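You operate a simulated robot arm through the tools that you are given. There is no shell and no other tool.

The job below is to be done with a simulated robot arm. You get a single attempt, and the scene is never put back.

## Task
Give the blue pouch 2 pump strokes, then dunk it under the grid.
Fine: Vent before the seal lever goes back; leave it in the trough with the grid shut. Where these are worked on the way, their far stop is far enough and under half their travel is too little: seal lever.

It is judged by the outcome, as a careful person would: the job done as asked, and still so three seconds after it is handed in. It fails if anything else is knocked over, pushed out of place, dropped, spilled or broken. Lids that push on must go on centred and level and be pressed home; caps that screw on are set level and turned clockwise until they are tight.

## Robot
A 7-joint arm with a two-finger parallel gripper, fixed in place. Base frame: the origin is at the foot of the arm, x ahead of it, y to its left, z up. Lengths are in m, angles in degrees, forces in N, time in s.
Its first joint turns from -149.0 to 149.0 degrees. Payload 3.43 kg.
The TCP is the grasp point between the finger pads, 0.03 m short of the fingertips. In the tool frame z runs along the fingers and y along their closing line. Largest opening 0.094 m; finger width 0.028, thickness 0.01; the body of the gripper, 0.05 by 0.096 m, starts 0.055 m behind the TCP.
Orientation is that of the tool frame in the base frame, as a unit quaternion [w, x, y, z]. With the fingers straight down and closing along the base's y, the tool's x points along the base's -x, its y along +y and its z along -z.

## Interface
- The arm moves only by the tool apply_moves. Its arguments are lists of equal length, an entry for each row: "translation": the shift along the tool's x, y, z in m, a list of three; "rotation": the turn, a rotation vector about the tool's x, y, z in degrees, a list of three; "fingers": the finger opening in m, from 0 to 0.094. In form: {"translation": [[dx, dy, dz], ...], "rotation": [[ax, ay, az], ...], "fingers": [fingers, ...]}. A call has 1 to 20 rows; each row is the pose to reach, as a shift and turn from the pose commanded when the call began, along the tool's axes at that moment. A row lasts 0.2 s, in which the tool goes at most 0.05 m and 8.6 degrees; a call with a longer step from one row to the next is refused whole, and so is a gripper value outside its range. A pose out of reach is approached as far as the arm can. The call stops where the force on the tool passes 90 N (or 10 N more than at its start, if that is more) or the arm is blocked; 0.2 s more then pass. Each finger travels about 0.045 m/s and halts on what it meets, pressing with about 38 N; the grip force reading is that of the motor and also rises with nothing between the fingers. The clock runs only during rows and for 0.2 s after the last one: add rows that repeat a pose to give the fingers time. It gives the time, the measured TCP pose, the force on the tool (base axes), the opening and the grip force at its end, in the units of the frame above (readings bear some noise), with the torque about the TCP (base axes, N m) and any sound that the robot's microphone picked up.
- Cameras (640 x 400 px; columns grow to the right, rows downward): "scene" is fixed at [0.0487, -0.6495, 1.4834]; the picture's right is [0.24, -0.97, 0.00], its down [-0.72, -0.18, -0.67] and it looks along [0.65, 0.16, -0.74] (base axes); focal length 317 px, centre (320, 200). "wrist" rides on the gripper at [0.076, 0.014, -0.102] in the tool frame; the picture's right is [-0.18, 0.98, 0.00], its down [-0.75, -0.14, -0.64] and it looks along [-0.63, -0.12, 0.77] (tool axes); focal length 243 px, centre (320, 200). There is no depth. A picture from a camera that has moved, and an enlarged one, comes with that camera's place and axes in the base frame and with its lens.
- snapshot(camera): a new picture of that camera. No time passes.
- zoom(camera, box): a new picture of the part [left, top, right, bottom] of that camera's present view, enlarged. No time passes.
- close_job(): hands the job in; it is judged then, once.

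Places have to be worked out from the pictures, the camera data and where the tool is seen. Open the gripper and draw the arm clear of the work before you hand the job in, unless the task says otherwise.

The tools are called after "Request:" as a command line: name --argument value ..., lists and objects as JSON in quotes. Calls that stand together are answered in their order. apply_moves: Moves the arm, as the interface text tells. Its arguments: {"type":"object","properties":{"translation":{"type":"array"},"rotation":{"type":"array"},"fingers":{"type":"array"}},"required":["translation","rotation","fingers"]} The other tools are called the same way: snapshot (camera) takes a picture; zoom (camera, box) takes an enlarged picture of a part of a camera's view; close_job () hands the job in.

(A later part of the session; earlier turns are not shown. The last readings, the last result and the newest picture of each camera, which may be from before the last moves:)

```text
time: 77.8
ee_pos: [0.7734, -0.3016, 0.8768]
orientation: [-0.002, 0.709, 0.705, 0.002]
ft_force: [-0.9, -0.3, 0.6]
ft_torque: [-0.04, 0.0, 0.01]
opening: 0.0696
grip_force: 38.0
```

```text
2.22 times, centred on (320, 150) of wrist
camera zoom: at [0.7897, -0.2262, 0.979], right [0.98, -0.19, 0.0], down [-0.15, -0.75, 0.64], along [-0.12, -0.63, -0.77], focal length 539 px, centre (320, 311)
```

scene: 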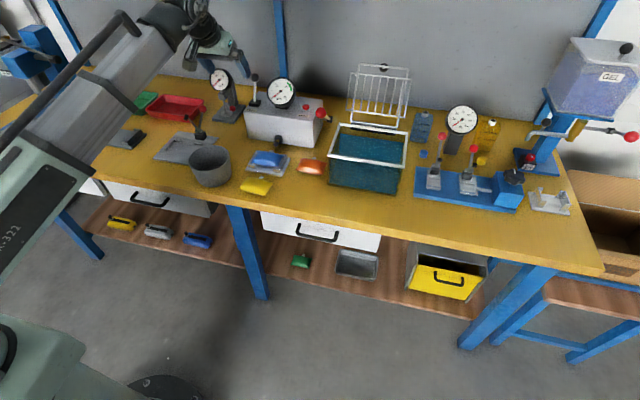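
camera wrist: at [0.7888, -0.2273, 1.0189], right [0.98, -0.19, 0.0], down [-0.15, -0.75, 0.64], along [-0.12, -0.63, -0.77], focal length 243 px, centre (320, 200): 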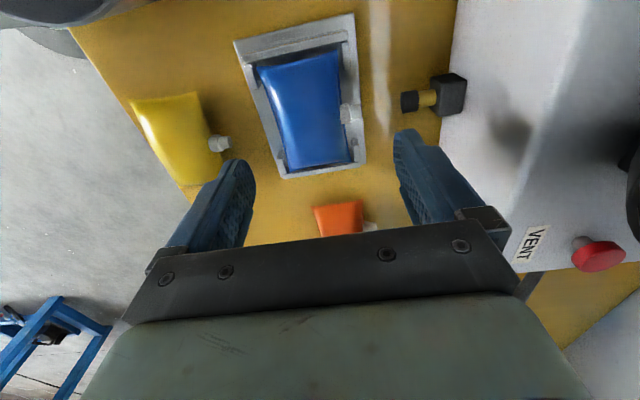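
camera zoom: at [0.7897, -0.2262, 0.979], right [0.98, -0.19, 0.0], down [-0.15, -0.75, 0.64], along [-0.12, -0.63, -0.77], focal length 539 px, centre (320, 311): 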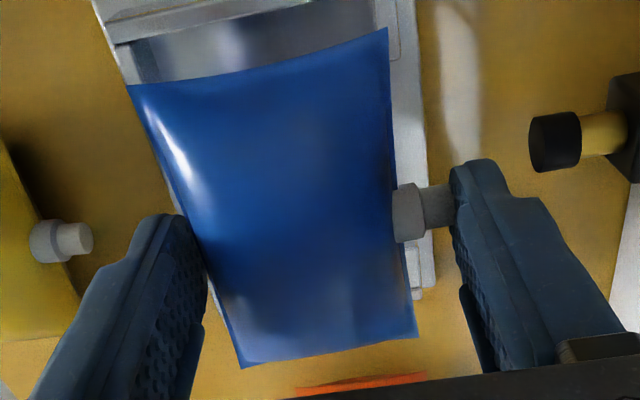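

The pouch is up, level and firmly held. The open grid leans over the trough's rear, so I'll carry it over with the fingers closing along y, keeping the gripper's thin side toward the grid. First I raise it straight up.

Request:
apply_moves --translation '[[0, 0, -0.035], [0, 0, -0.075], [0, 0, -0.115], [0, 0, -0.155], [0, 0, -0.195], [0, 0, -0.195]]' --rotation '[[0, 0, 0], [0, 0, 0], [0, 0, 0], [0, 0, 0], [0, 0, 0], [0, 0, 0]]' --fingers '[0.056, 0.056, 0.056, 0.056, 0.056, 0.056]'

Request:
apply_moves --translation '[[-0.01, 0.0, 0], [-0.03, 0.002, 0], [-0.055, 0.004, 0], [-0.08, 0.006, 0], [-0.105, 0.008, 0], [-0.13, 0.01, 0], [-0.155, 0.012, 0], [-0.18, 0.014, 0], [-0.205, 0.016, 0], [-0.23, 0.018, 0], [-0.255, 0.02, 0], [-0.28, 0.022, 0], [-0.3053, 0.0234, 0], [-0.3053, 0.0234, 0]]' --rotation '[[0, 0, -8.2], [0, 0, -16.4], [0, 0, -24.6], [0, 0, -32.8], [0, 0, -41], [0, 0, -49.2], [0, 0, -57.4], [0, 0, -65.6], [0, 0, -73.8], [0, 0, -82], [0, 0, -90.3], [0, 0, -90.3], [0, 0, -90.3], [0, 0, -90.3]]' --fingers '[0.056, 0.056, 0.056, 0.056, 0.056, 0.056, 0.056, 0.056, 0.056, 0.056, 0.056, 0.056, 0.056, 0.056]'

Request:
snapshot --camera "wrist"

Request:
snapshot --camera "scene"

Request:
zoom --camera "scene" --box '[310, 40, 430, 200]'

```text
time: 79.2
ee_pos: [0.7723, -0.301, 1.0676]
orientation: [-0.002, 0.709, 0.705, 0.001]
ft_force: [0.5, 0.4, -0.8]
ft_torque: [0.0, -0.02, 0.03]
opening: 0.0697
grip_force: 38.4
```

```text
time: 82.2
ee_pos: [0.7957, -0.6082, 1.0676]
orientation: [0.0, 0.0, 1.0, 0.002]
ft_force: [0.4, 0.5, 0.1]
ft_torque: [0.04, -0.01, 0.01]
opening: 0.0695
grip_force: 38.0
```

```text
taken
camera wrist: at [0.7192, -0.595, 1.172], right [0.18, 0.98, 0.0], down [0.75, -0.14, 0.64], along [0.63, -0.12, -0.77], focal length 243 px, centre (320, 200)
```

wrist: 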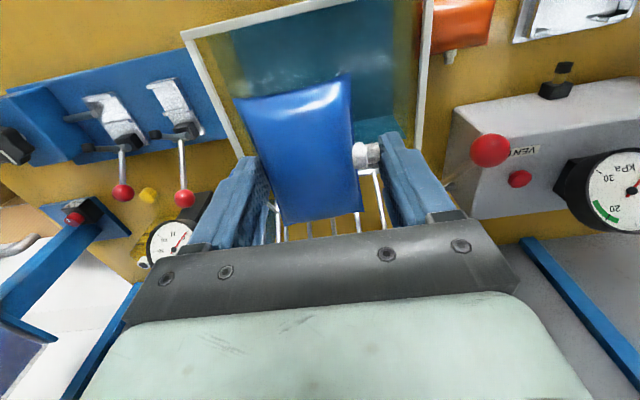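

```text
taken
```

scene: 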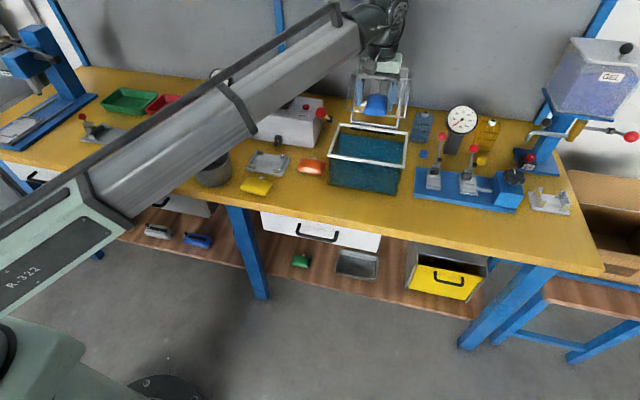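

```text
2.50 times, centred on (370, 120) of scene
camera zoom: at [0.0487, -0.6495, 1.4834], right [0.24, -0.97, 0.0], down [-0.72, -0.18, -0.67], along [0.65, 0.16, -0.74], focal length 793 px, centre (195, 400)
```

zoom: 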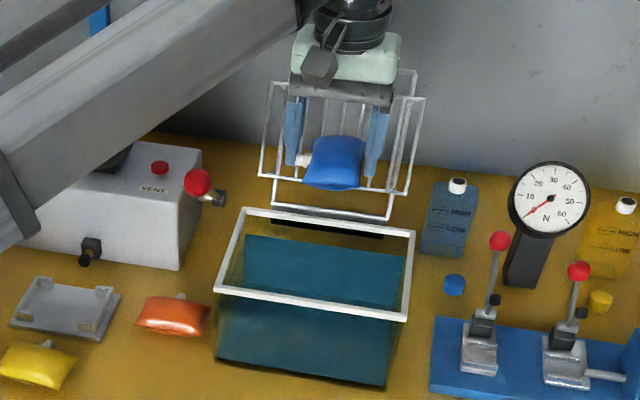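

The pouch is centred over the trough, with the grid behind the gripper. I'll lower it slowly toward the water, watching forces.

Request:
apply_moves --translation '[[0, 0, 0.03], [0, 0, 0.06], [0, 0, 0.09], [0, 0, 0.115], [0, 0, 0.115]]' --rotation '[[0, 0, 0], [0, 0, 0], [0, 0, 0], [0, 0, 0], [0, 0, 0]]' --fingers '[0.056, 0.056, 0.056, 0.056, 0.056]'

Request:
zoom --camera "scene" --box '[320, 60, 420, 200]'

Request:
snapshot --camera "wrist"

```text
time: 83.4
ee_pos: [0.7945, -0.6062, 0.9528]
orientation: [0.0, 0.0, 1.0, 0.002]
ft_force: [-0.8, -0.1, -0.4]
ft_torque: [0.0, 0.04, 0.01]
opening: 0.0694
grip_force: 37.7
```

```text
2.86 times, centred on (370, 130) of scene
camera zoom: at [0.0487, -0.6495, 1.4834], right [0.24, -0.97, 0.0], down [-0.72, -0.18, -0.67], along [0.65, 0.16, -0.74], focal length 906 px, centre (177, 400)
```

zoom: 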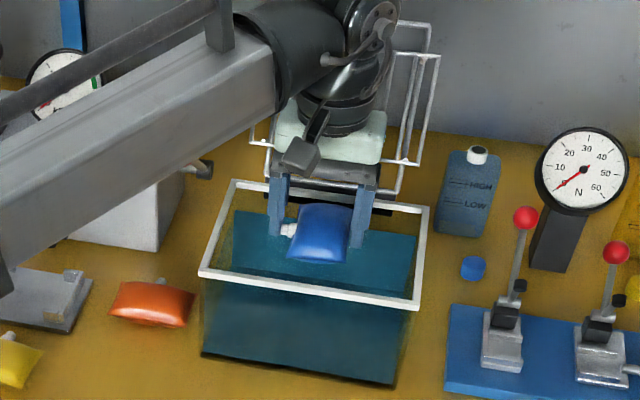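

```text
taken
camera wrist: at [0.7191, -0.594, 1.0562], right [0.18, 0.98, 0.0], down [0.75, -0.14, 0.64], along [0.63, -0.12, -0.77], focal length 243 px, centre (320, 200)
```

wrist: 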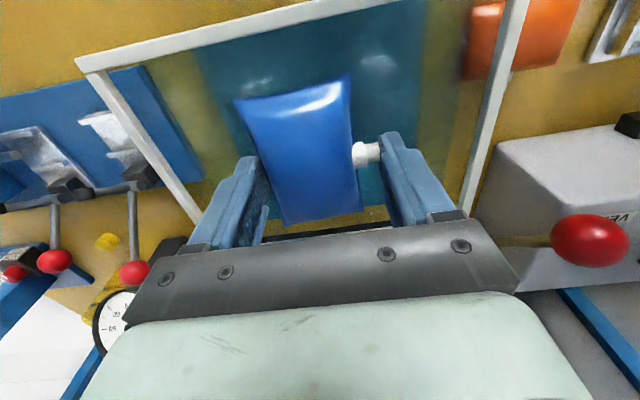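

All is clear. I'll lower the rest of the way so the pouch meets the water.

Request:
apply_moves --translation '[[0, 0, 0.015], [0, 0, 0.03], [0, 0, 0.045], [0, 0, 0.055], [0, 0, 0.055]]' --rotation '[[0, 0, 0], [0, 0, 0], [0, 0, 0], [0, 0, 0], [0, 0, 0]]' --fingers '[0.056, 0.056, 0.056, 0.056, 0.056]'

Request:
zoom --camera "scene" --box '[320, 90, 420, 200]'

Request:
snapshot --camera "wrist"

```text
time: 84.6
ee_pos: [0.7953, -0.6067, 0.899]
orientation: [-0.001, 0.001, 1.0, 0.002]
ft_force: [-5.7, 0.3, 3.2]
ft_torque: [0.1, -0.63, 0.07]
opening: 0.0692
grip_force: 37.9
```

```text
3.64 times, centred on (370, 145) of scene
camera zoom: at [0.0487, -0.6495, 1.4834], right [0.24, -0.97, 0.0], down [-0.72, -0.18, -0.67], along [0.65, 0.16, -0.74], focal length 1153 px, centre (138, 400)
```

zoom: 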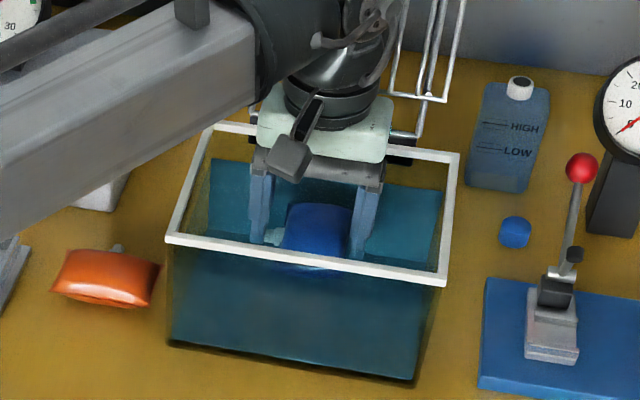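

```text
taken
camera wrist: at [0.7194, -0.5941, 1.0029], right [0.18, 0.98, 0.0], down [0.75, -0.14, 0.64], along [0.63, -0.12, -0.77], focal length 243 px, centre (320, 200)
```

wrist: 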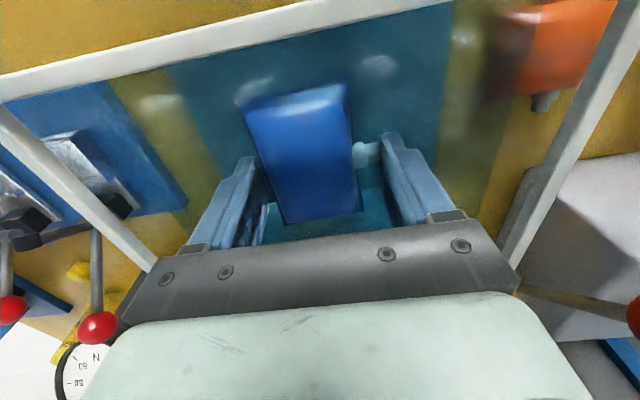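

A small -x push high on the gripper shows its back brushing the grid panel lightly. I'll ease 10 mm toward the robot, then release the pouch onto the water.

Request:
apply_moves --translation '[[0.005, 0, 0], [0.01, 0, 0], [0.01, 0, 0.004], [0.01, 0, 0.004]]' --rotation '[[0, 0, 0], [0, 0, 0], [0, 0, 0], [0, 0, 0]]' --fingers '[0.056, 0.056, 0.056, 0.056]'

Request:
apply_moves --translation '[[0, 0, 0], [0, 0, 0], [0, 0, 0], [0, 0, 0], [0, 0, 0]]' --rotation '[[0, 0, 0], [0, 0, 0], [0, 0, 0], [0, 0, 0], [0, 0, 0]]' --fingers '[0.07, 0.074, 0.08, 0.088, 0.088]'

Request:
snapshot --camera "wrist"

Request:
zoom --camera "scene" --box '[320, 90, 420, 200]'

```text
time: 85.6
ee_pos: [0.7854, -0.6059, 0.8953]
orientation: [0.0, 0.0, 1.0, 0.002]
ft_force: [-0.5, 0.1, 0.8]
ft_torque: [0.01, -0.01, -0.03]
opening: 0.0692
grip_force: 38.2
```

```text
time: 86.8
ee_pos: [0.7852, -0.6062, 0.895]
orientation: [-0.001, 0.001, 1.0, 0.001]
ft_force: [0.2, 0.0, -0.4]
ft_torque: [0.01, 0.04, -0.03]
opening: 0.0881
grip_force: 0.0
```

```text
taken
camera wrist: at [0.7097, -0.5934, 0.9982], right [0.18, 0.98, 0.0], down [0.75, -0.14, 0.64], along [0.63, -0.12, -0.77], focal length 243 px, centre (320, 200)
```

wrist: 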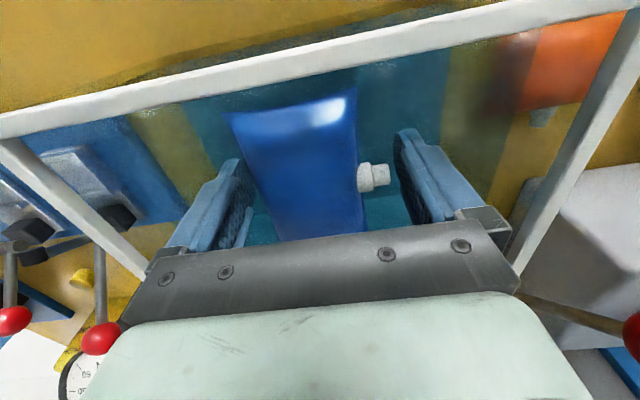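

```text
3.64 times, centred on (370, 145) of scene
camera zoom: at [0.0487, -0.6495, 1.4834], right [0.24, -0.97, 0.0], down [-0.72, -0.18, -0.67], along [0.65, 0.16, -0.74], focal length 1153 px, centre (138, 400)
```

zoom: 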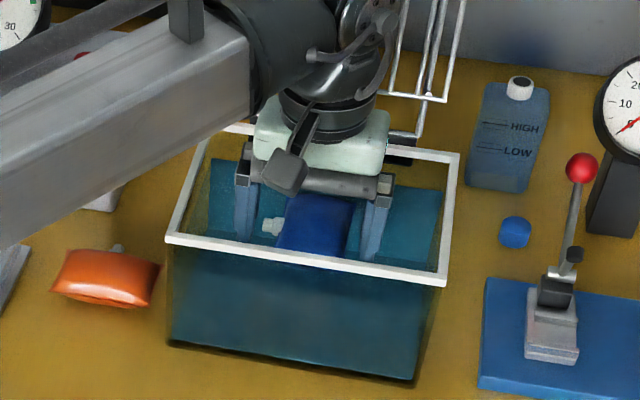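

The pouch floats freely between the open fingers. I'll lift straight up out of the trough.

Request:
apply_moves --translation '[[0, 0, -0.02], [0, 0, -0.05], [0, 0, -0.09], [0.01, 0, -0.13], [0.03, 0, -0.17], [0.03, 0, -0.17]]' --rotation '[[0, 0, 0], [0, 0, 0], [0, 0, 0], [0, 0, 0], [0, 0, 0], [0, 0, 0]]' --fingers '[0.088, 0.088, 0.088, 0.088, 0.088, 0.088]'

Request:
snapshot --camera "wrist"

Request:
zoom --camera "scene" --box '[320, 50, 420, 200]'

```text
time: 88.2
ee_pos: [0.7567, -0.6082, 1.0644]
orientation: [-0.001, 0.0, 1.0, 0.002]
ft_force: [0.8, 0.9, 0.0]
ft_torque: [0.03, 0.01, 0.0]
opening: 0.088
grip_force: 0.0
```

```text
taken
camera wrist: at [0.6807, -0.595, 1.1671], right [0.18, 0.98, 0.0], down [0.75, -0.14, 0.64], along [0.63, -0.12, -0.77], focal length 243 px, centre (320, 200)
```

wrist: 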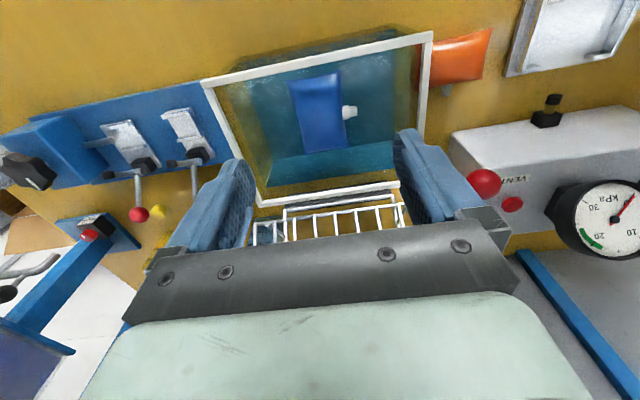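

```text
2.67 times, centred on (370, 125) of scene
camera zoom: at [0.0487, -0.6495, 1.4834], right [0.24, -0.97, 0.0], down [-0.72, -0.18, -0.67], along [0.65, 0.16, -0.74], focal length 846 px, centre (187, 400)
```

zoom: 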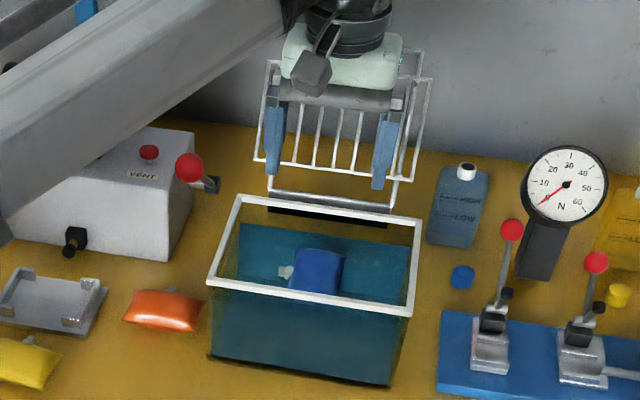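

The pouch is floating in the trough. Now for the grid: I'll pitch the tool forward from here to see its frame, panel and knob.

Request:
apply_moves --translation '[[0.01, 0, -0.012], [0.02, 0, -0.025], [0.03, 0, -0.037], [0.04, 0, -0.05], [0.04, 0, -0.05]]' --rotation '[[0, -7.5, 0], [0, -15, 0], [0, -22.5, 0], [0, -30, 0], [0, -30, 0]]' --fingers '[0.088, 0.09, 0.094, 0.094, 0.094]'

Request:
snapshot --camera "wrist"

Request:
zoom --camera "wrist" --box '[220, 60, 440, 230]'

Request:
zoom --camera "scene" --box '[335, 55, 425, 140]'

```text
time: 89.4
ee_pos: [0.7149, -0.608, 1.1134]
orientation: [0.259, 0.001, 0.966, 0.002]
ft_force: [-0.7, -0.1, -0.2]
ft_torque: [0.05, -0.02, 0.03]
opening: 0.0941
grip_force: 0.1
```

```text
taken
camera wrist: at [0.5988, -0.5943, 1.1658], right [0.16, 0.98, 0.1], down [0.33, -0.14, 0.93], along [0.93, -0.12, -0.35], focal length 243 px, centre (320, 200)
```

wrist: 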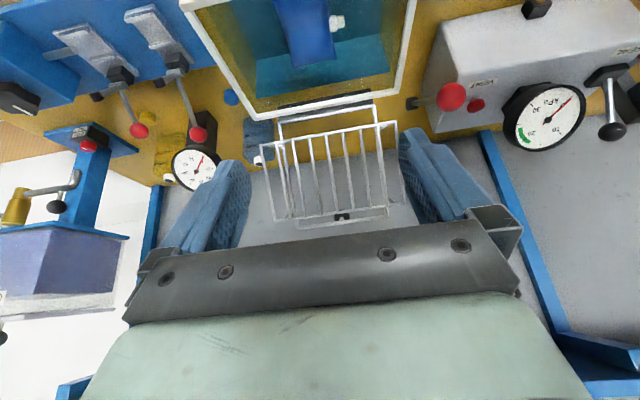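

```text
2.35 times, centred on (330, 145) of wrist
camera zoom: at [0.5988, -0.5943, 1.1658], right [0.16, 0.98, 0.1], down [0.33, -0.14, 0.93], along [0.93, -0.12, -0.35], focal length 571 px, centre (296, 329)
```

zoom: 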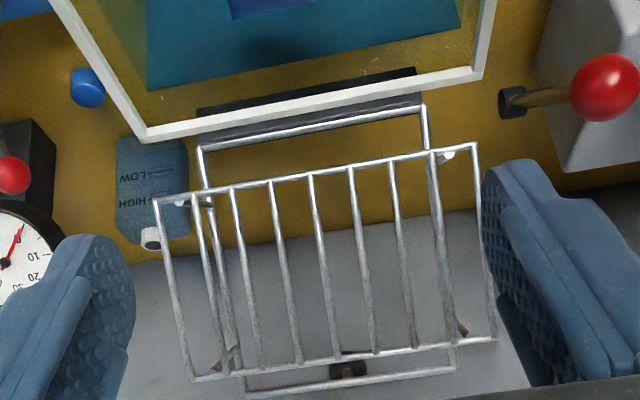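

```text
4.71 times, centred on (380, 98) of scene
camera zoom: at [0.0487, -0.6495, 1.4834], right [0.24, -0.97, 0.0], down [-0.72, -0.18, -0.67], along [0.65, 0.16, -0.74], focal length 1492 px, centre (38, 682)
```

zoom: 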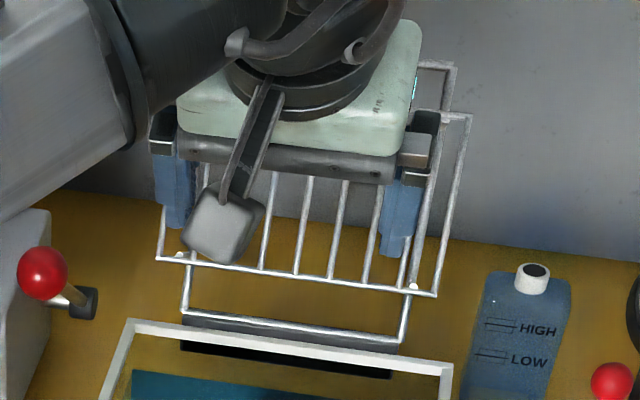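

The grid leans back about 35° on a hinge near (0.88, z 0.93), its panel top bar is near (0.883, z 1.077), and a knob sits behind the frame's top bar. I'll close the fingers and go up and over to just above and behind the panel's top bar, pitched 45°.

Request:
apply_moves --translation '[[-0.015, 0, -0.026], [-0.0337, 0, -0.0383], [-0.0733, 0, -0.027], [-0.1079, 0, -0.007], [-0.1426, 0, 0.013], [-0.1679, 0, 0.0392], [-0.1889, 0, 0.0629], [-0.1797, 0, 0.0788], [-0.1797, 0, 0.0788]]' --rotation '[[0, -3, 0], [0, -6, 0], [0, -9, 0], [0, -12, 0], [0, -15, 0], [0, -15, 0], [0, -15, 0], [0, -15, 0], [0, -15, 0]]' --fingers '[0.07, 0.04, 0.02, 0.0, 0.0, 0.0, 0.0, 0.0, 0.0]'

Request:
snapshot --camera "wrist"

Request:
zoom --camera "scene" --box '[330, 30, 430, 140]'

```text
time: 91.4
ee_pos: [0.9107, -0.6076, 1.1372]
orientation: [0.383, 0.0, 0.924, 0.001]
ft_force: [0.0, 0.7, -0.2]
ft_torque: [0.0, 0.02, -0.01]
opening: 0.0001
grip_force: 32.3
```

```text
taken
camera wrist: at [0.7844, -0.5944, 1.1563], right [0.13, 0.98, 0.13], down [0.08, -0.14, 0.99], along [0.99, -0.12, -0.1], focal length 243 px, centre (320, 200)
```

wrist: 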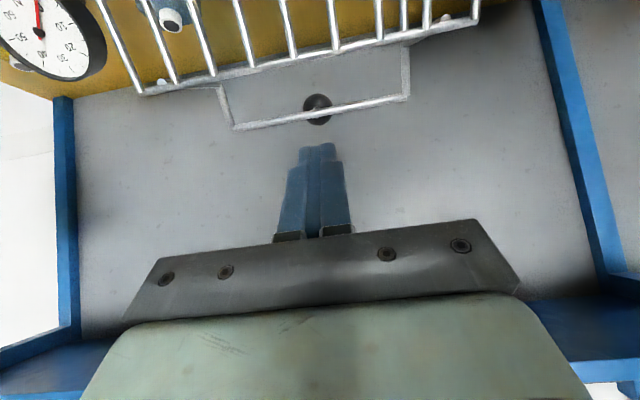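

```text
3.64 times, centred on (380, 85) of scene
camera zoom: at [0.0487, -0.6495, 1.4834], right [0.24, -0.97, 0.0], down [-0.72, -0.18, -0.67], along [0.65, 0.16, -0.74], focal length 1153 px, centre (102, 618)
```

zoom: 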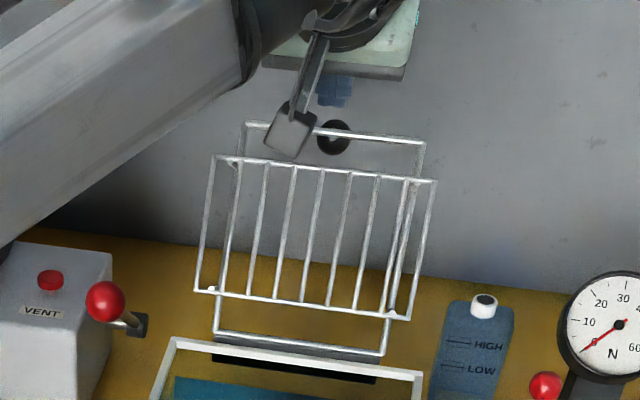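

I can see the frame's top bar at about (0.974, z 1.067) with its knob behind, and the arm reaches here comfortably. I'd rather grip the frame's top bar beside the knob so the lid stays under control all the way down. I'll adjust the pitch, then yaw so the fingers close in the vertical plane.

Request:
apply_moves --translation '[[-0.0025, 0.015, -0.0067], [-0.005, 0.0316, -0.0134], [-0.005, 0.0316, -0.0134]]' --rotation '[[0, 4, 0], [0, 8, 0], [0, 8, 0]]' --fingers '[0.0, 0.0, 0.0]'

Request:
apply_moves --translation '[[0, 0, 0], [0, 0, 0], [0, 0, 0], [0, 0, 0], [0, 0, 0], [0, 0, 0], [0, 0, 0], [0, 0, 0], [0, 0, 0], [0, 0, 0], [0, 0, 0], [0, 0, 0]]' --rotation '[[0, 0, 8.2], [0, 0, 16.4], [0, 0, 24.6], [0, 0, 32.8], [0, 0, 41], [0, 0, 49.2], [0, 0, 57.4], [0, 0, 65.6], [0, 0, 73.8], [0, 0, 82], [0, 0, 90], [0, 0, 90]]' --fingers '[0.0, 0.0, 0.0, 0.0, 0.0, 0.01, 0.02, 0.03, 0.04, 0.045, 0.045, 0.045]'

Request:
snapshot --camera "wrist"

Request:
zoom --camera "scene" --box '[330, 30, 430, 140]'

```text
time: 92.2
ee_pos: [0.9036, -0.5763, 1.1506]
orientation: [0.316, 0.001, 0.949, 0.001]
ft_force: [0.4, 1.0, -1.1]
ft_torque: [-0.02, 0.01, -0.01]
opening: 0.0
grip_force: 33.0
```

```text
time: 94.8
ee_pos: [0.9034, -0.5749, 1.1501]
orientation: [0.224, 0.672, 0.669, 0.225]
ft_force: [-0.5, 0.0, -0.5]
ft_torque: [0.03, 0.01, 0.0]
opening: 0.045
grip_force: 0.1
```

```text
taken
camera wrist: at [0.8547, -0.5009, 1.2414], right [0.79, -0.19, 0.59], down [-0.5, -0.75, 0.42], along [0.37, -0.63, -0.69], focal length 243 px, centre (320, 200)
```

wrist: 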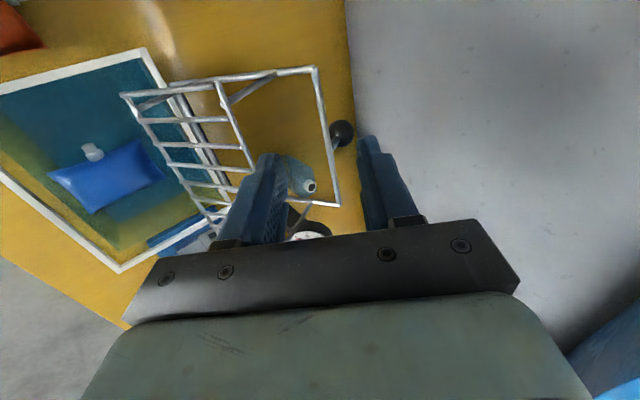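

```text
3.64 times, centred on (380, 85) of scene
camera zoom: at [0.0487, -0.6495, 1.4834], right [0.24, -0.97, 0.0], down [-0.72, -0.18, -0.67], along [0.65, 0.16, -0.74], focal length 1153 px, centre (102, 618)
```

zoom: 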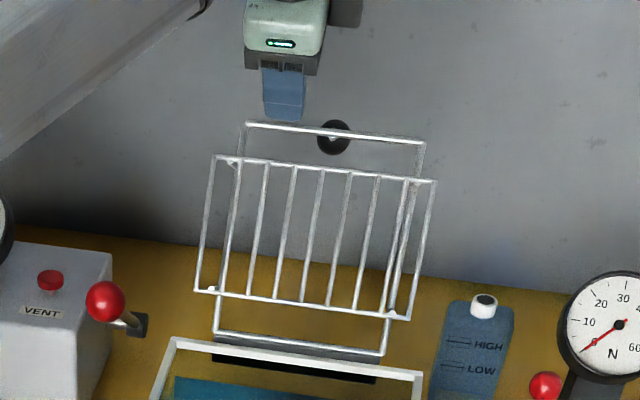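

This view lines up well: the frame's top bar lies on the tool axis about 0.109 m ahead, and the knob is off to the side. I'll advance toward the bar in steps.

Request:
apply_moves --translation '[[0, 0, 0.03], [0, 0, 0.055], [0, 0, 0.07], [0, 0, 0.07]]' --rotation '[[0, 0, 0], [0, 0, 0], [0, 0, 0], [0, 0, 0]]' --fingers '[0.045, 0.045, 0.045, 0.045]'

Request:
snapshot --camera "wrist"

Request:
zoom --camera "scene" --box '[330, 30, 430, 140]'

```text
time: 95.8
ee_pos: [0.946, -0.5766, 1.0938]
orientation: [0.224, 0.672, 0.669, 0.225]
ft_force: [0.0, 0.3, 0.1]
ft_torque: [0.02, 0.02, -0.01]
opening: 0.0451
grip_force: 0.1
```

```text
taken
camera wrist: at [0.8966, -0.5011, 1.1851], right [0.79, -0.19, 0.59], down [-0.5, -0.75, 0.43], along [0.37, -0.63, -0.69], focal length 243 px, centre (320, 200)
```

wrist: 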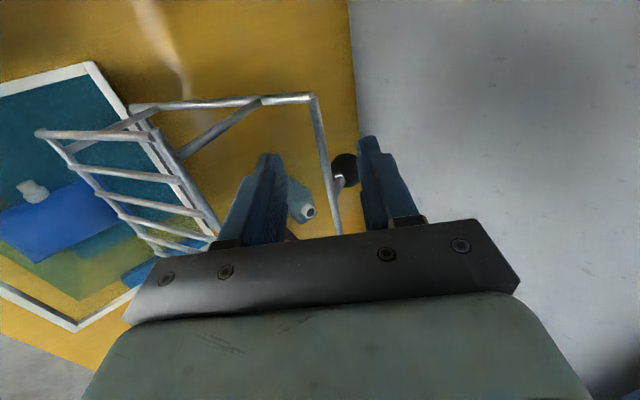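

```text
3.64 times, centred on (380, 85) of scene
camera zoom: at [0.0487, -0.6495, 1.4834], right [0.24, -0.97, 0.0], down [-0.72, -0.18, -0.67], along [0.65, 0.16, -0.74], focal length 1153 px, centre (102, 618)
```

zoom: 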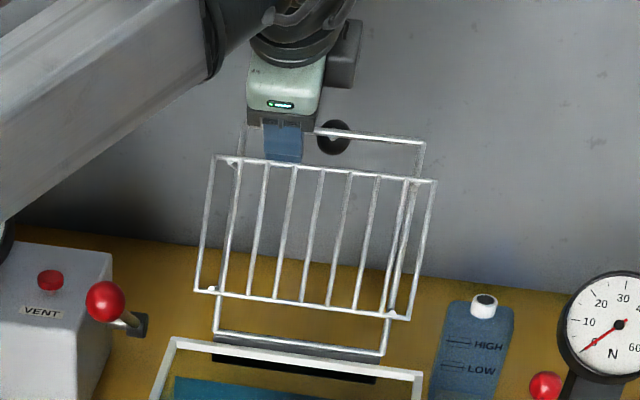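

The bar is centred between the fingertips, just ahead. I'll advance 24 mm more and close on it.

Request:
apply_moves --translation '[[0, 0.001, 0.012], [0, 0.002, 0.024], [0, 0.002, 0.024], [0, 0.002, 0.024], [0, 0.002, 0.024], [0, 0.002, 0.024], [0, 0.002, 0.024]]' --rotation '[[0, 0, 0], [0, 0, 0], [0, 0, 0], [0, 0, 0], [0, 0, 0], [0, 0, 0], [0, 0, 0]]' --fingers '[0.045, 0.045, 0.035, 0.025, 0.015, 0.005, 0.0]'

Request:
snapshot --camera "wrist"

Request:
zoom --camera "scene" --box '[330, 30, 430, 140]'

```text
time: 97.4
ee_pos: [0.9628, -0.5758, 1.0755]
orientation: [0.224, 0.67, 0.67, 0.226]
ft_force: [3.6, -1.2, 3.5]
ft_torque: [-0.56, -0.13, 0.99]
opening: 0.0082
grip_force: 41.1
```

```text
taken
camera wrist: at [0.9123, -0.5004, 1.167], right [0.79, -0.18, 0.59], down [-0.5, -0.75, 0.43], along [0.37, -0.63, -0.68], focal length 243 px, centre (320, 200)
```

wrist: 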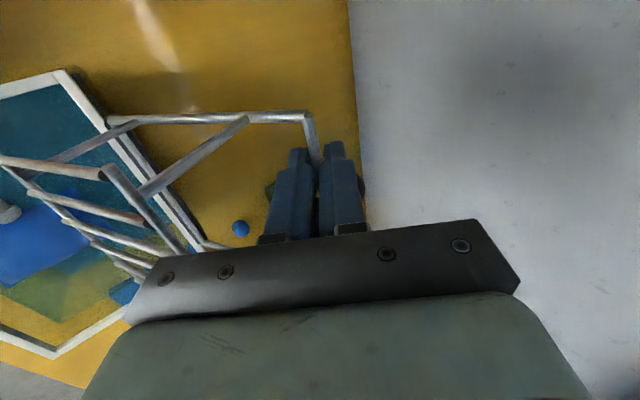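

```text
3.64 times, centred on (380, 85) of scene
camera zoom: at [0.0487, -0.6495, 1.4834], right [0.24, -0.97, 0.0], down [-0.72, -0.18, -0.67], along [0.65, 0.16, -0.74], focal length 1153 px, centre (102, 618)
```

zoom: 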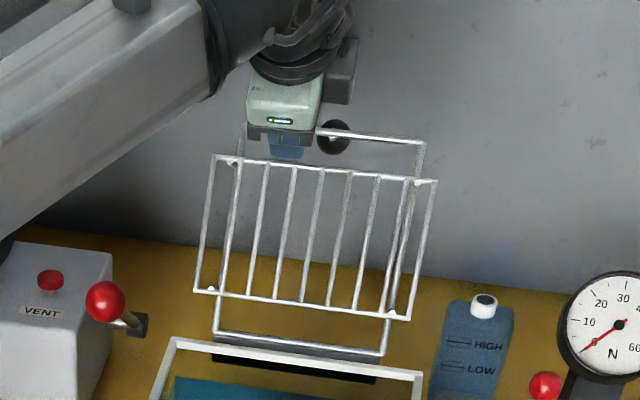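

The frame bar is gripped (about 8 mm rod). I'll swing the lid forward along its hinge arc slowly, checking the forces.

Request:
apply_moves --translation '[[0, -0.0038, -0.0107], [0, -0.0082, -0.021], [0, -0.0134, -0.0309], [0, -0.0192, -0.0405], [0, -0.0256, -0.0496]]' --rotation '[[1.2, 0, 0], [2.4, 0, 0], [3.6, 0, 0], [4.8, 0, 0], [6, 0, 0]]' --fingers '[0.0, 0.0, 0.0, 0.0, 0.0]'

Request:
zoom --camera "scene" --box '[320, 30, 430, 180]'

Request:
snapshot --camera "wrist"

```text
time: 98.6
ee_pos: [0.9115, -0.5755, 1.097]
orientation: [0.185, 0.683, 0.681, 0.188]
ft_force: [-5.4, 10.4, -29.4]
ft_torque: [-0.78, 0.23, 0.93]
opening: 0.0086
grip_force: 42.5
```

```text
2.67 times, centred on (375, 105) of scene
camera zoom: at [0.0487, -0.6495, 1.4834], right [0.24, -0.97, 0.0], down [-0.72, -0.18, -0.67], along [0.65, 0.16, -0.74], focal length 846 px, centre (173, 453)
```

zoom: 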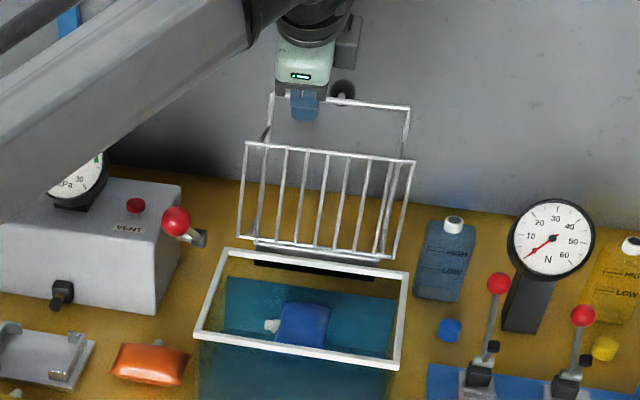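

```text
taken
camera wrist: at [0.8714, -0.5009, 1.1934], right [0.85, -0.19, 0.5], down [-0.45, -0.76, 0.48], along [0.29, -0.63, -0.72], focal length 243 px, centre (320, 200)
```

wrist: 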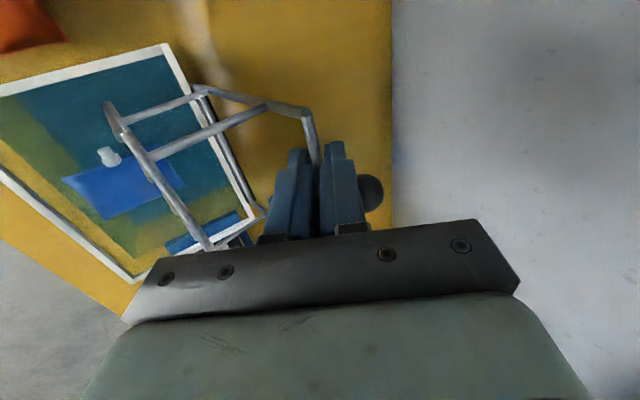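

The lid follows, now near upright. A 30 N inward pull shows my arc was a few mm too wide, so I've refit the hinge to about (0.888, 0.927) with radius 0.16 and will continue over the top.

Request:
apply_moves --translation '[[0, -0.0133, -0.0073], [0, -0.0268, -0.0167], [0, -0.0412, -0.0245], [0, -0.0564, -0.0308], [0, -0.0721, -0.0354]]' --rotation '[[1.4, 0, 0], [2.8, 0, 0], [4.2, 0, 0], [5.6, 0, 0], [7, 0, 0]]' --fingers '[0.0, 0.0, 0.0, 0.0, 0.0]'

Request:
zoom --camera "scene" --box '[320, 30, 430, 180]'

Request:
snapshot --camera "wrist"

```text
time: 99.8
ee_pos: [0.8312, -0.5769, 1.0929]
orientation: [0.145, 0.691, 0.692, 0.148]
ft_force: [-2.9, 13.1, -3.8]
ft_torque: [-0.63, 0.26, 0.95]
opening: 0.006
grip_force: 40.1
```

```text
2.67 times, centred on (375, 105) of scene
camera zoom: at [0.0487, -0.6495, 1.4834], right [0.24, -0.97, 0.0], down [-0.72, -0.18, -0.67], along [0.65, 0.16, -0.74], focal length 846 px, centre (173, 453)
```

zoom: 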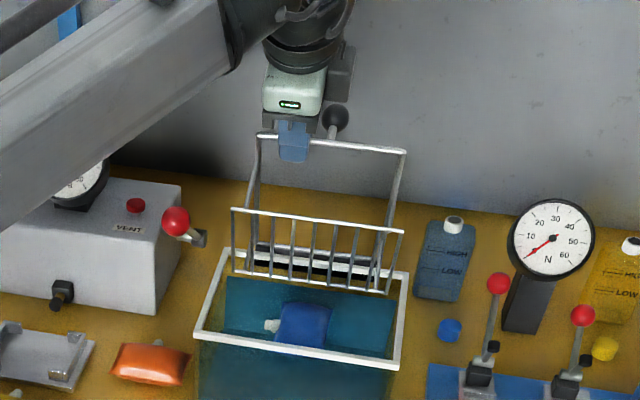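

```text
taken
camera wrist: at [0.803, -0.5013, 1.1946], right [0.9, -0.19, 0.4], down [-0.39, -0.76, 0.53], along [0.2, -0.63, -0.75], focal length 243 px, centre (320, 200)
```

wrist: 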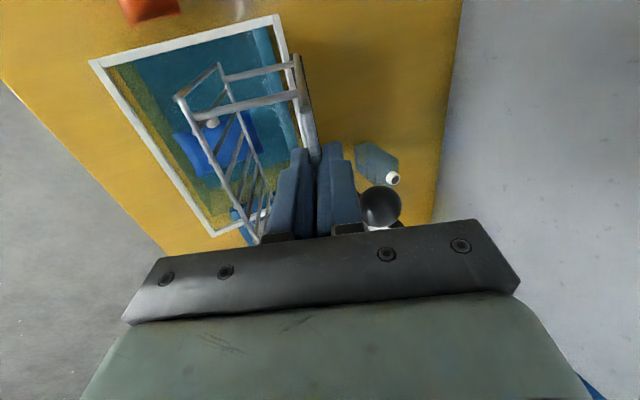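

The lid is past vertical and under control with low forces. I'll continue lowering it along the refined arc.

Request:
apply_moves --translation '[[0, -0.0201, -0.0014], [0, -0.0392, 0.0001], [0, -0.0581, 0.0041], [0, -0.0765, 0.0105], [0, -0.0939, 0.0189]]' --rotation '[[1.4, 0, 0], [2.8, 0, 0], [4.2, 0, 0], [5.6, 0, 0], [7, 0, 0]]' --fingers '[0.0, 0.0, 0.0, 0.0, 0.0]'

Request:
zoom --camera "scene" --box '[320, 60, 430, 200]'

Request:
snapshot --camera "wrist"

```text
time: 101.0
ee_pos: [0.754, -0.5777, 1.0377]
orientation: [0.104, 0.7, 0.699, 0.104]
ft_force: [-3.0, -3.0, -1.6]
ft_torque: [-0.34, -0.14, 1.11]
opening: 0.0085
grip_force: 42.4
```

```text
2.86 times, centred on (375, 130) of scene
camera zoom: at [0.0487, -0.6495, 1.4834], right [0.24, -0.97, 0.0], down [-0.72, -0.18, -0.67], along [0.65, 0.16, -0.74], focal length 906 px, centre (163, 400)
```

zoom: 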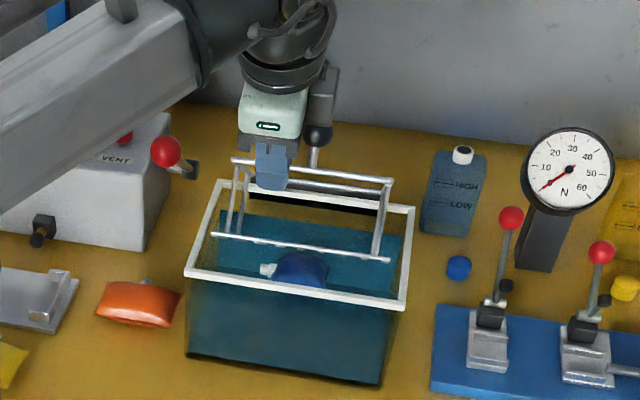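

```text
taken
camera wrist: at [0.7376, -0.5015, 1.1409], right [0.94, -0.19, 0.29], down [-0.32, -0.75, 0.57], along [0.11, -0.63, -0.77], focal length 243 px, centre (320, 200)
```

wrist: 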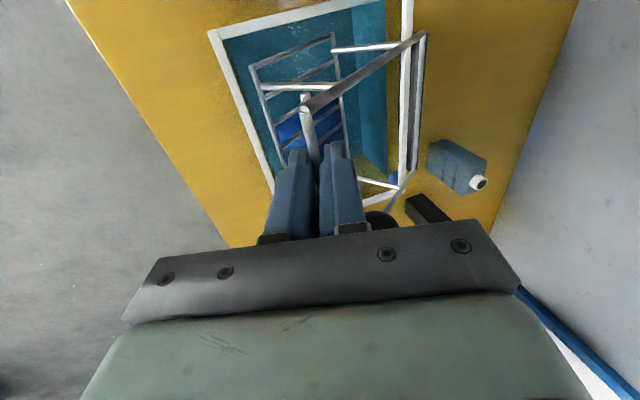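

The lid is down to about 37° above closed and the panel is just meeting the water over the pouch. I'll lower it gently further and check how the pouch reacts.

Request:
apply_moves --translation '[[0, -0.0074, 0.0062], [0, -0.0147, 0.0124], [0, -0.0214, 0.0196], [0, -0.028, 0.0268], [0, -0.0337, 0.0347], [0, -0.0393, 0.0426]]' --rotation '[[0.8, 0, 0], [1.6, 0, 0], [2.4, 0, 0], [3.2, 0, 0], [4.0, 0, 0], [4.8, 0, 0]]' --fingers '[0.0, 0.0, 0.0, 0.0, 0.0, 0.0]'

Request:
zoom --camera "scene" --box '[320, 80, 430, 200]'

Request:
snapshot --camera "wrist"

```text
time: 102.4
ee_pos: [0.7286, -0.5767, 0.9854]
orientation: [0.073, 0.704, 0.703, 0.076]
ft_force: [-13.0, -12.1, 0.9]
ft_torque: [-0.82, 0.17, 1.04]
opening: 0.0084
grip_force: 42.4
```

```text
3.33 times, centred on (375, 140) of scene
camera zoom: at [0.0487, -0.6495, 1.4834], right [0.24, -0.97, 0.0], down [-0.72, -0.18, -0.67], along [0.65, 0.16, -0.74], focal length 1057 px, centre (137, 400)
```

zoom: 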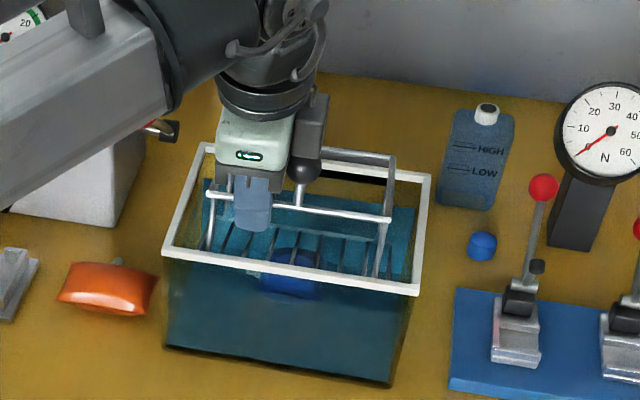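

```text
taken
camera wrist: at [0.721, -0.5014, 1.0894], right [0.96, -0.19, 0.2], down [-0.27, -0.75, 0.6], along [0.04, -0.63, -0.78], focal length 243 px, centre (320, 200)
```

wrist: 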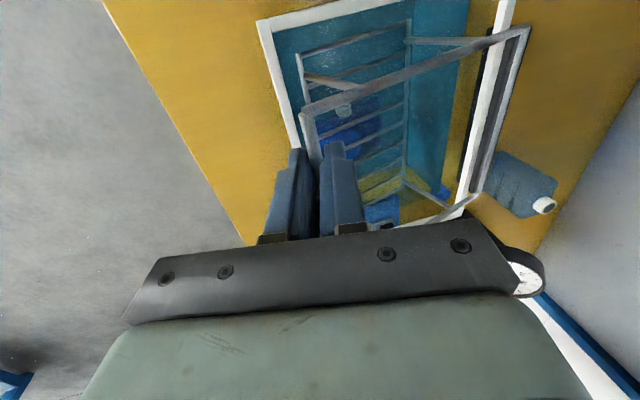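

The panel is now in the water and pressing the pouch down. I'll zoom in to see where the pouch sits before the last part.

Request:
zoom --camera "scene" --box '[345, 115, 415, 185]'

Request:
zoom --camera "wrist" --box '[250, 0, 480, 230]'

```text
5.71 times, centred on (380, 150) of scene
camera zoom: at [0.0487, -0.6495, 1.4834], right [0.24, -0.97, 0.0], down [-0.72, -0.18, -0.67], along [0.65, 0.16, -0.74], focal length 1812 px, centre (-23, 486)
```

zoom: 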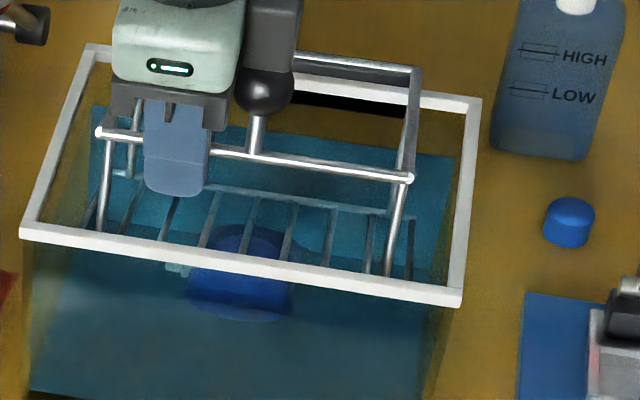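

```text
1.74 times, centred on (365, 115) of wrist
camera zoom: at [0.721, -0.5014, 1.0894], right [0.96, -0.19, 0.2], down [-0.27, -0.75, 0.6], along [0.04, -0.63, -0.78], focal length 422 px, centre (242, 348)
```

zoom: 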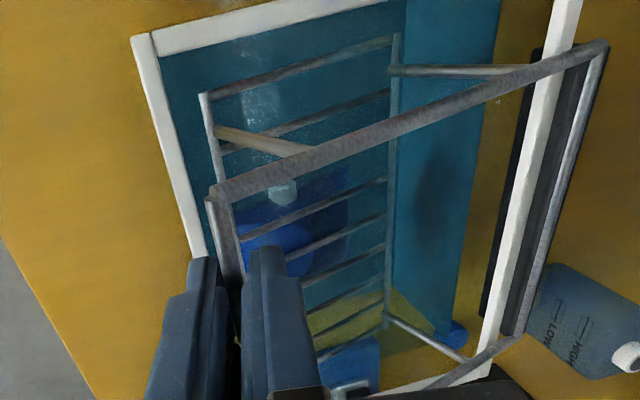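

The pouch is under the panel. I'll lower the lid nearly all the way, stopping before the fingertips reach the rim.

Request:
apply_moves --translation '[[0, -0.0028, 0.0064], [0, -0.0057, 0.0128], [0, -0.008, 0.0194], [0, -0.0104, 0.0259]]' --rotation '[[0.6, 0, 0], [1.2, 0, 0], [1.7, 0, 0], [2.2, 0, 0]]' --fingers '[0.0, 0.0, 0.0, 0.0]'

Request:
zoom --camera "scene" --box '[345, 115, 415, 185]'

Request:
zoom --camera "wrist" --box '[250, 0, 480, 230]'

```text
time: 103.4
ee_pos: [0.7227, -0.5768, 0.9563]
orientation: [0.06, 0.706, 0.703, 0.061]
ft_force: [-16.9, -18.1, -0.4]
ft_torque: [-0.05, 0.29, 1.16]
opening: 0.0077
grip_force: 42.3
```

```text
5.71 times, centred on (380, 150) of scene
camera zoom: at [0.0487, -0.6495, 1.4834], right [0.24, -0.97, 0.0], down [-0.72, -0.18, -0.67], along [0.65, 0.16, -0.74], focal length 1812 px, centre (-23, 486)
```

zoom: 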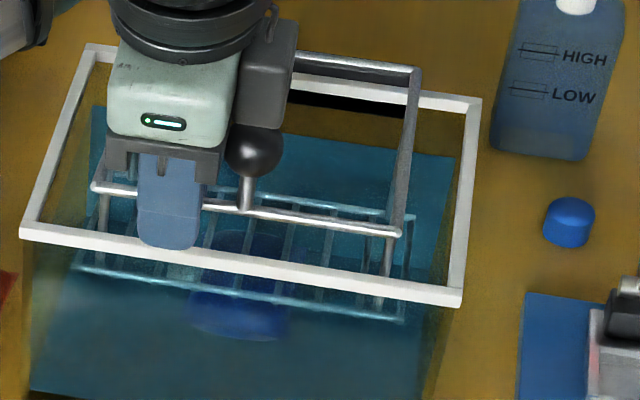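

```text
1.74 times, centred on (365, 115) of wrist
camera zoom: at [0.7197, -0.5012, 1.0621], right [0.97, -0.19, 0.17], down [-0.25, -0.75, 0.61], along [0.01, -0.63, -0.78], focal length 422 px, centre (242, 348)
```

zoom: 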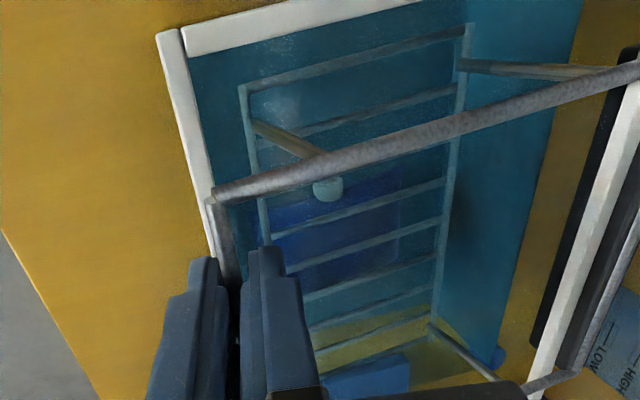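

The pouch is fully submerged under the panel. I'll lower another few millimetres, then open the fingers so the frame settles onto the rim.

Request:
apply_moves --translation '[[0, -0.001, 0.003], [0, -0.002, 0.0065], [0, -0.002, 0.0065], [0, -0.002, 0.0065], [0, -0.002, 0.0065], [0, -0.002, 0.0065], [0, -0.002, 0.0065]]' --rotation '[[0, 0, 0], [0, 0, 0], [0, 0, 0], [0, 0, 0], [0, 0, 0], [0, 0, 0], [0, 0, 0]]' --fingers '[0.0, 0.0, 0.008, 0.014, 0.022, 0.03, 0.034]'

Request:
zoom --camera "scene" --box '[345, 115, 415, 185]'

Request:
zoom --camera "wrist" --box '[250, 0, 480, 230]'

```text
time: 105.0
ee_pos: [0.7244, -0.576, 0.9501]
orientation: [0.06, 0.705, 0.704, 0.062]
ft_force: [-0.2, 0.5, -0.4]
ft_torque: [-0.02, -0.01, 0.01]
opening: 0.0341
grip_force: 0.0
```

```text
5.71 times, centred on (380, 150) of scene
camera zoom: at [0.0487, -0.6495, 1.4834], right [0.24, -0.97, 0.0], down [-0.72, -0.18, -0.67], along [0.65, 0.16, -0.74], focal length 1812 px, centre (-23, 486)
```

zoom: 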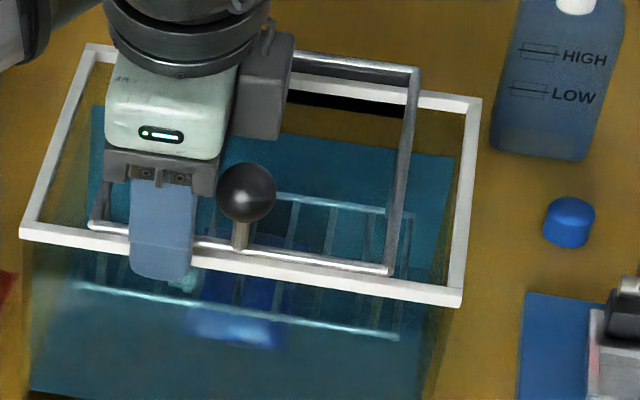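

```text
1.74 times, centred on (365, 115) of wrist
camera zoom: at [0.7203, -0.5005, 1.0554], right [0.97, -0.19, 0.17], down [-0.25, -0.76, 0.61], along [0.02, -0.63, -0.78], focal length 422 px, centre (242, 348)
```

zoom: 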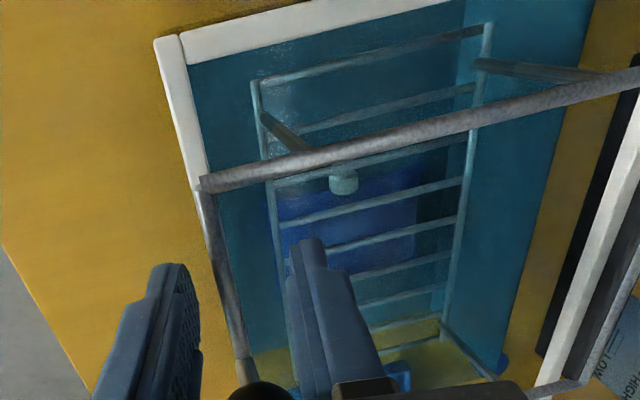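

The frame has settled onto the rim. I'll withdraw upward along the tool axis, then check whether it's fully shut.

Request:
apply_moves --translation '[[0, 0, -0.02], [0, 0, -0.05], [0, 0, -0.09], [0, 0, -0.12], [0, 0, -0.12]]' --rotation '[[0, 0, 0], [0, 0, 0], [3, 0, 0], [9.9, 0, 0], [9.9, 0, 0]]' --fingers '[0.034, 0.034, 0.034, 0.034, 0.034]'

Request:
zoom --camera "scene" --box '[335, 100, 425, 200]'

Request:
snapshot --camera "wrist"

```text
time: 106.2
ee_pos: [0.7031, -0.5756, 1.0693]
orientation: [-0.001, 0.707, 0.707, 0.001]
ft_force: [0.1, 0.2, -0.1]
ft_torque: [0.01, -0.01, -0.01]
opening: 0.0342
grip_force: 0.0
```

```text
4.00 times, centred on (380, 150) of scene
camera zoom: at [0.0487, -0.6495, 1.4834], right [0.24, -0.97, 0.0], down [-0.72, -0.18, -0.67], along [0.65, 0.16, -0.74], focal length 1269 px, centre (80, 400)
```

zoom: 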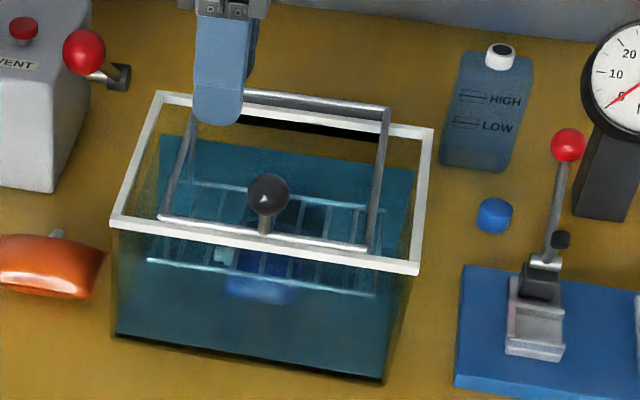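

```text
taken
camera wrist: at [0.7183, -0.5007, 1.1734], right [0.98, -0.18, 0.0], down [-0.14, -0.76, 0.64], along [-0.12, -0.63, -0.77], focal length 243 px, centre (320, 200)
```

wrist: 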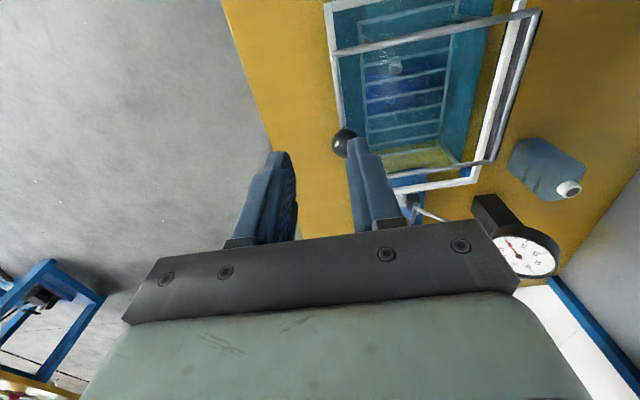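

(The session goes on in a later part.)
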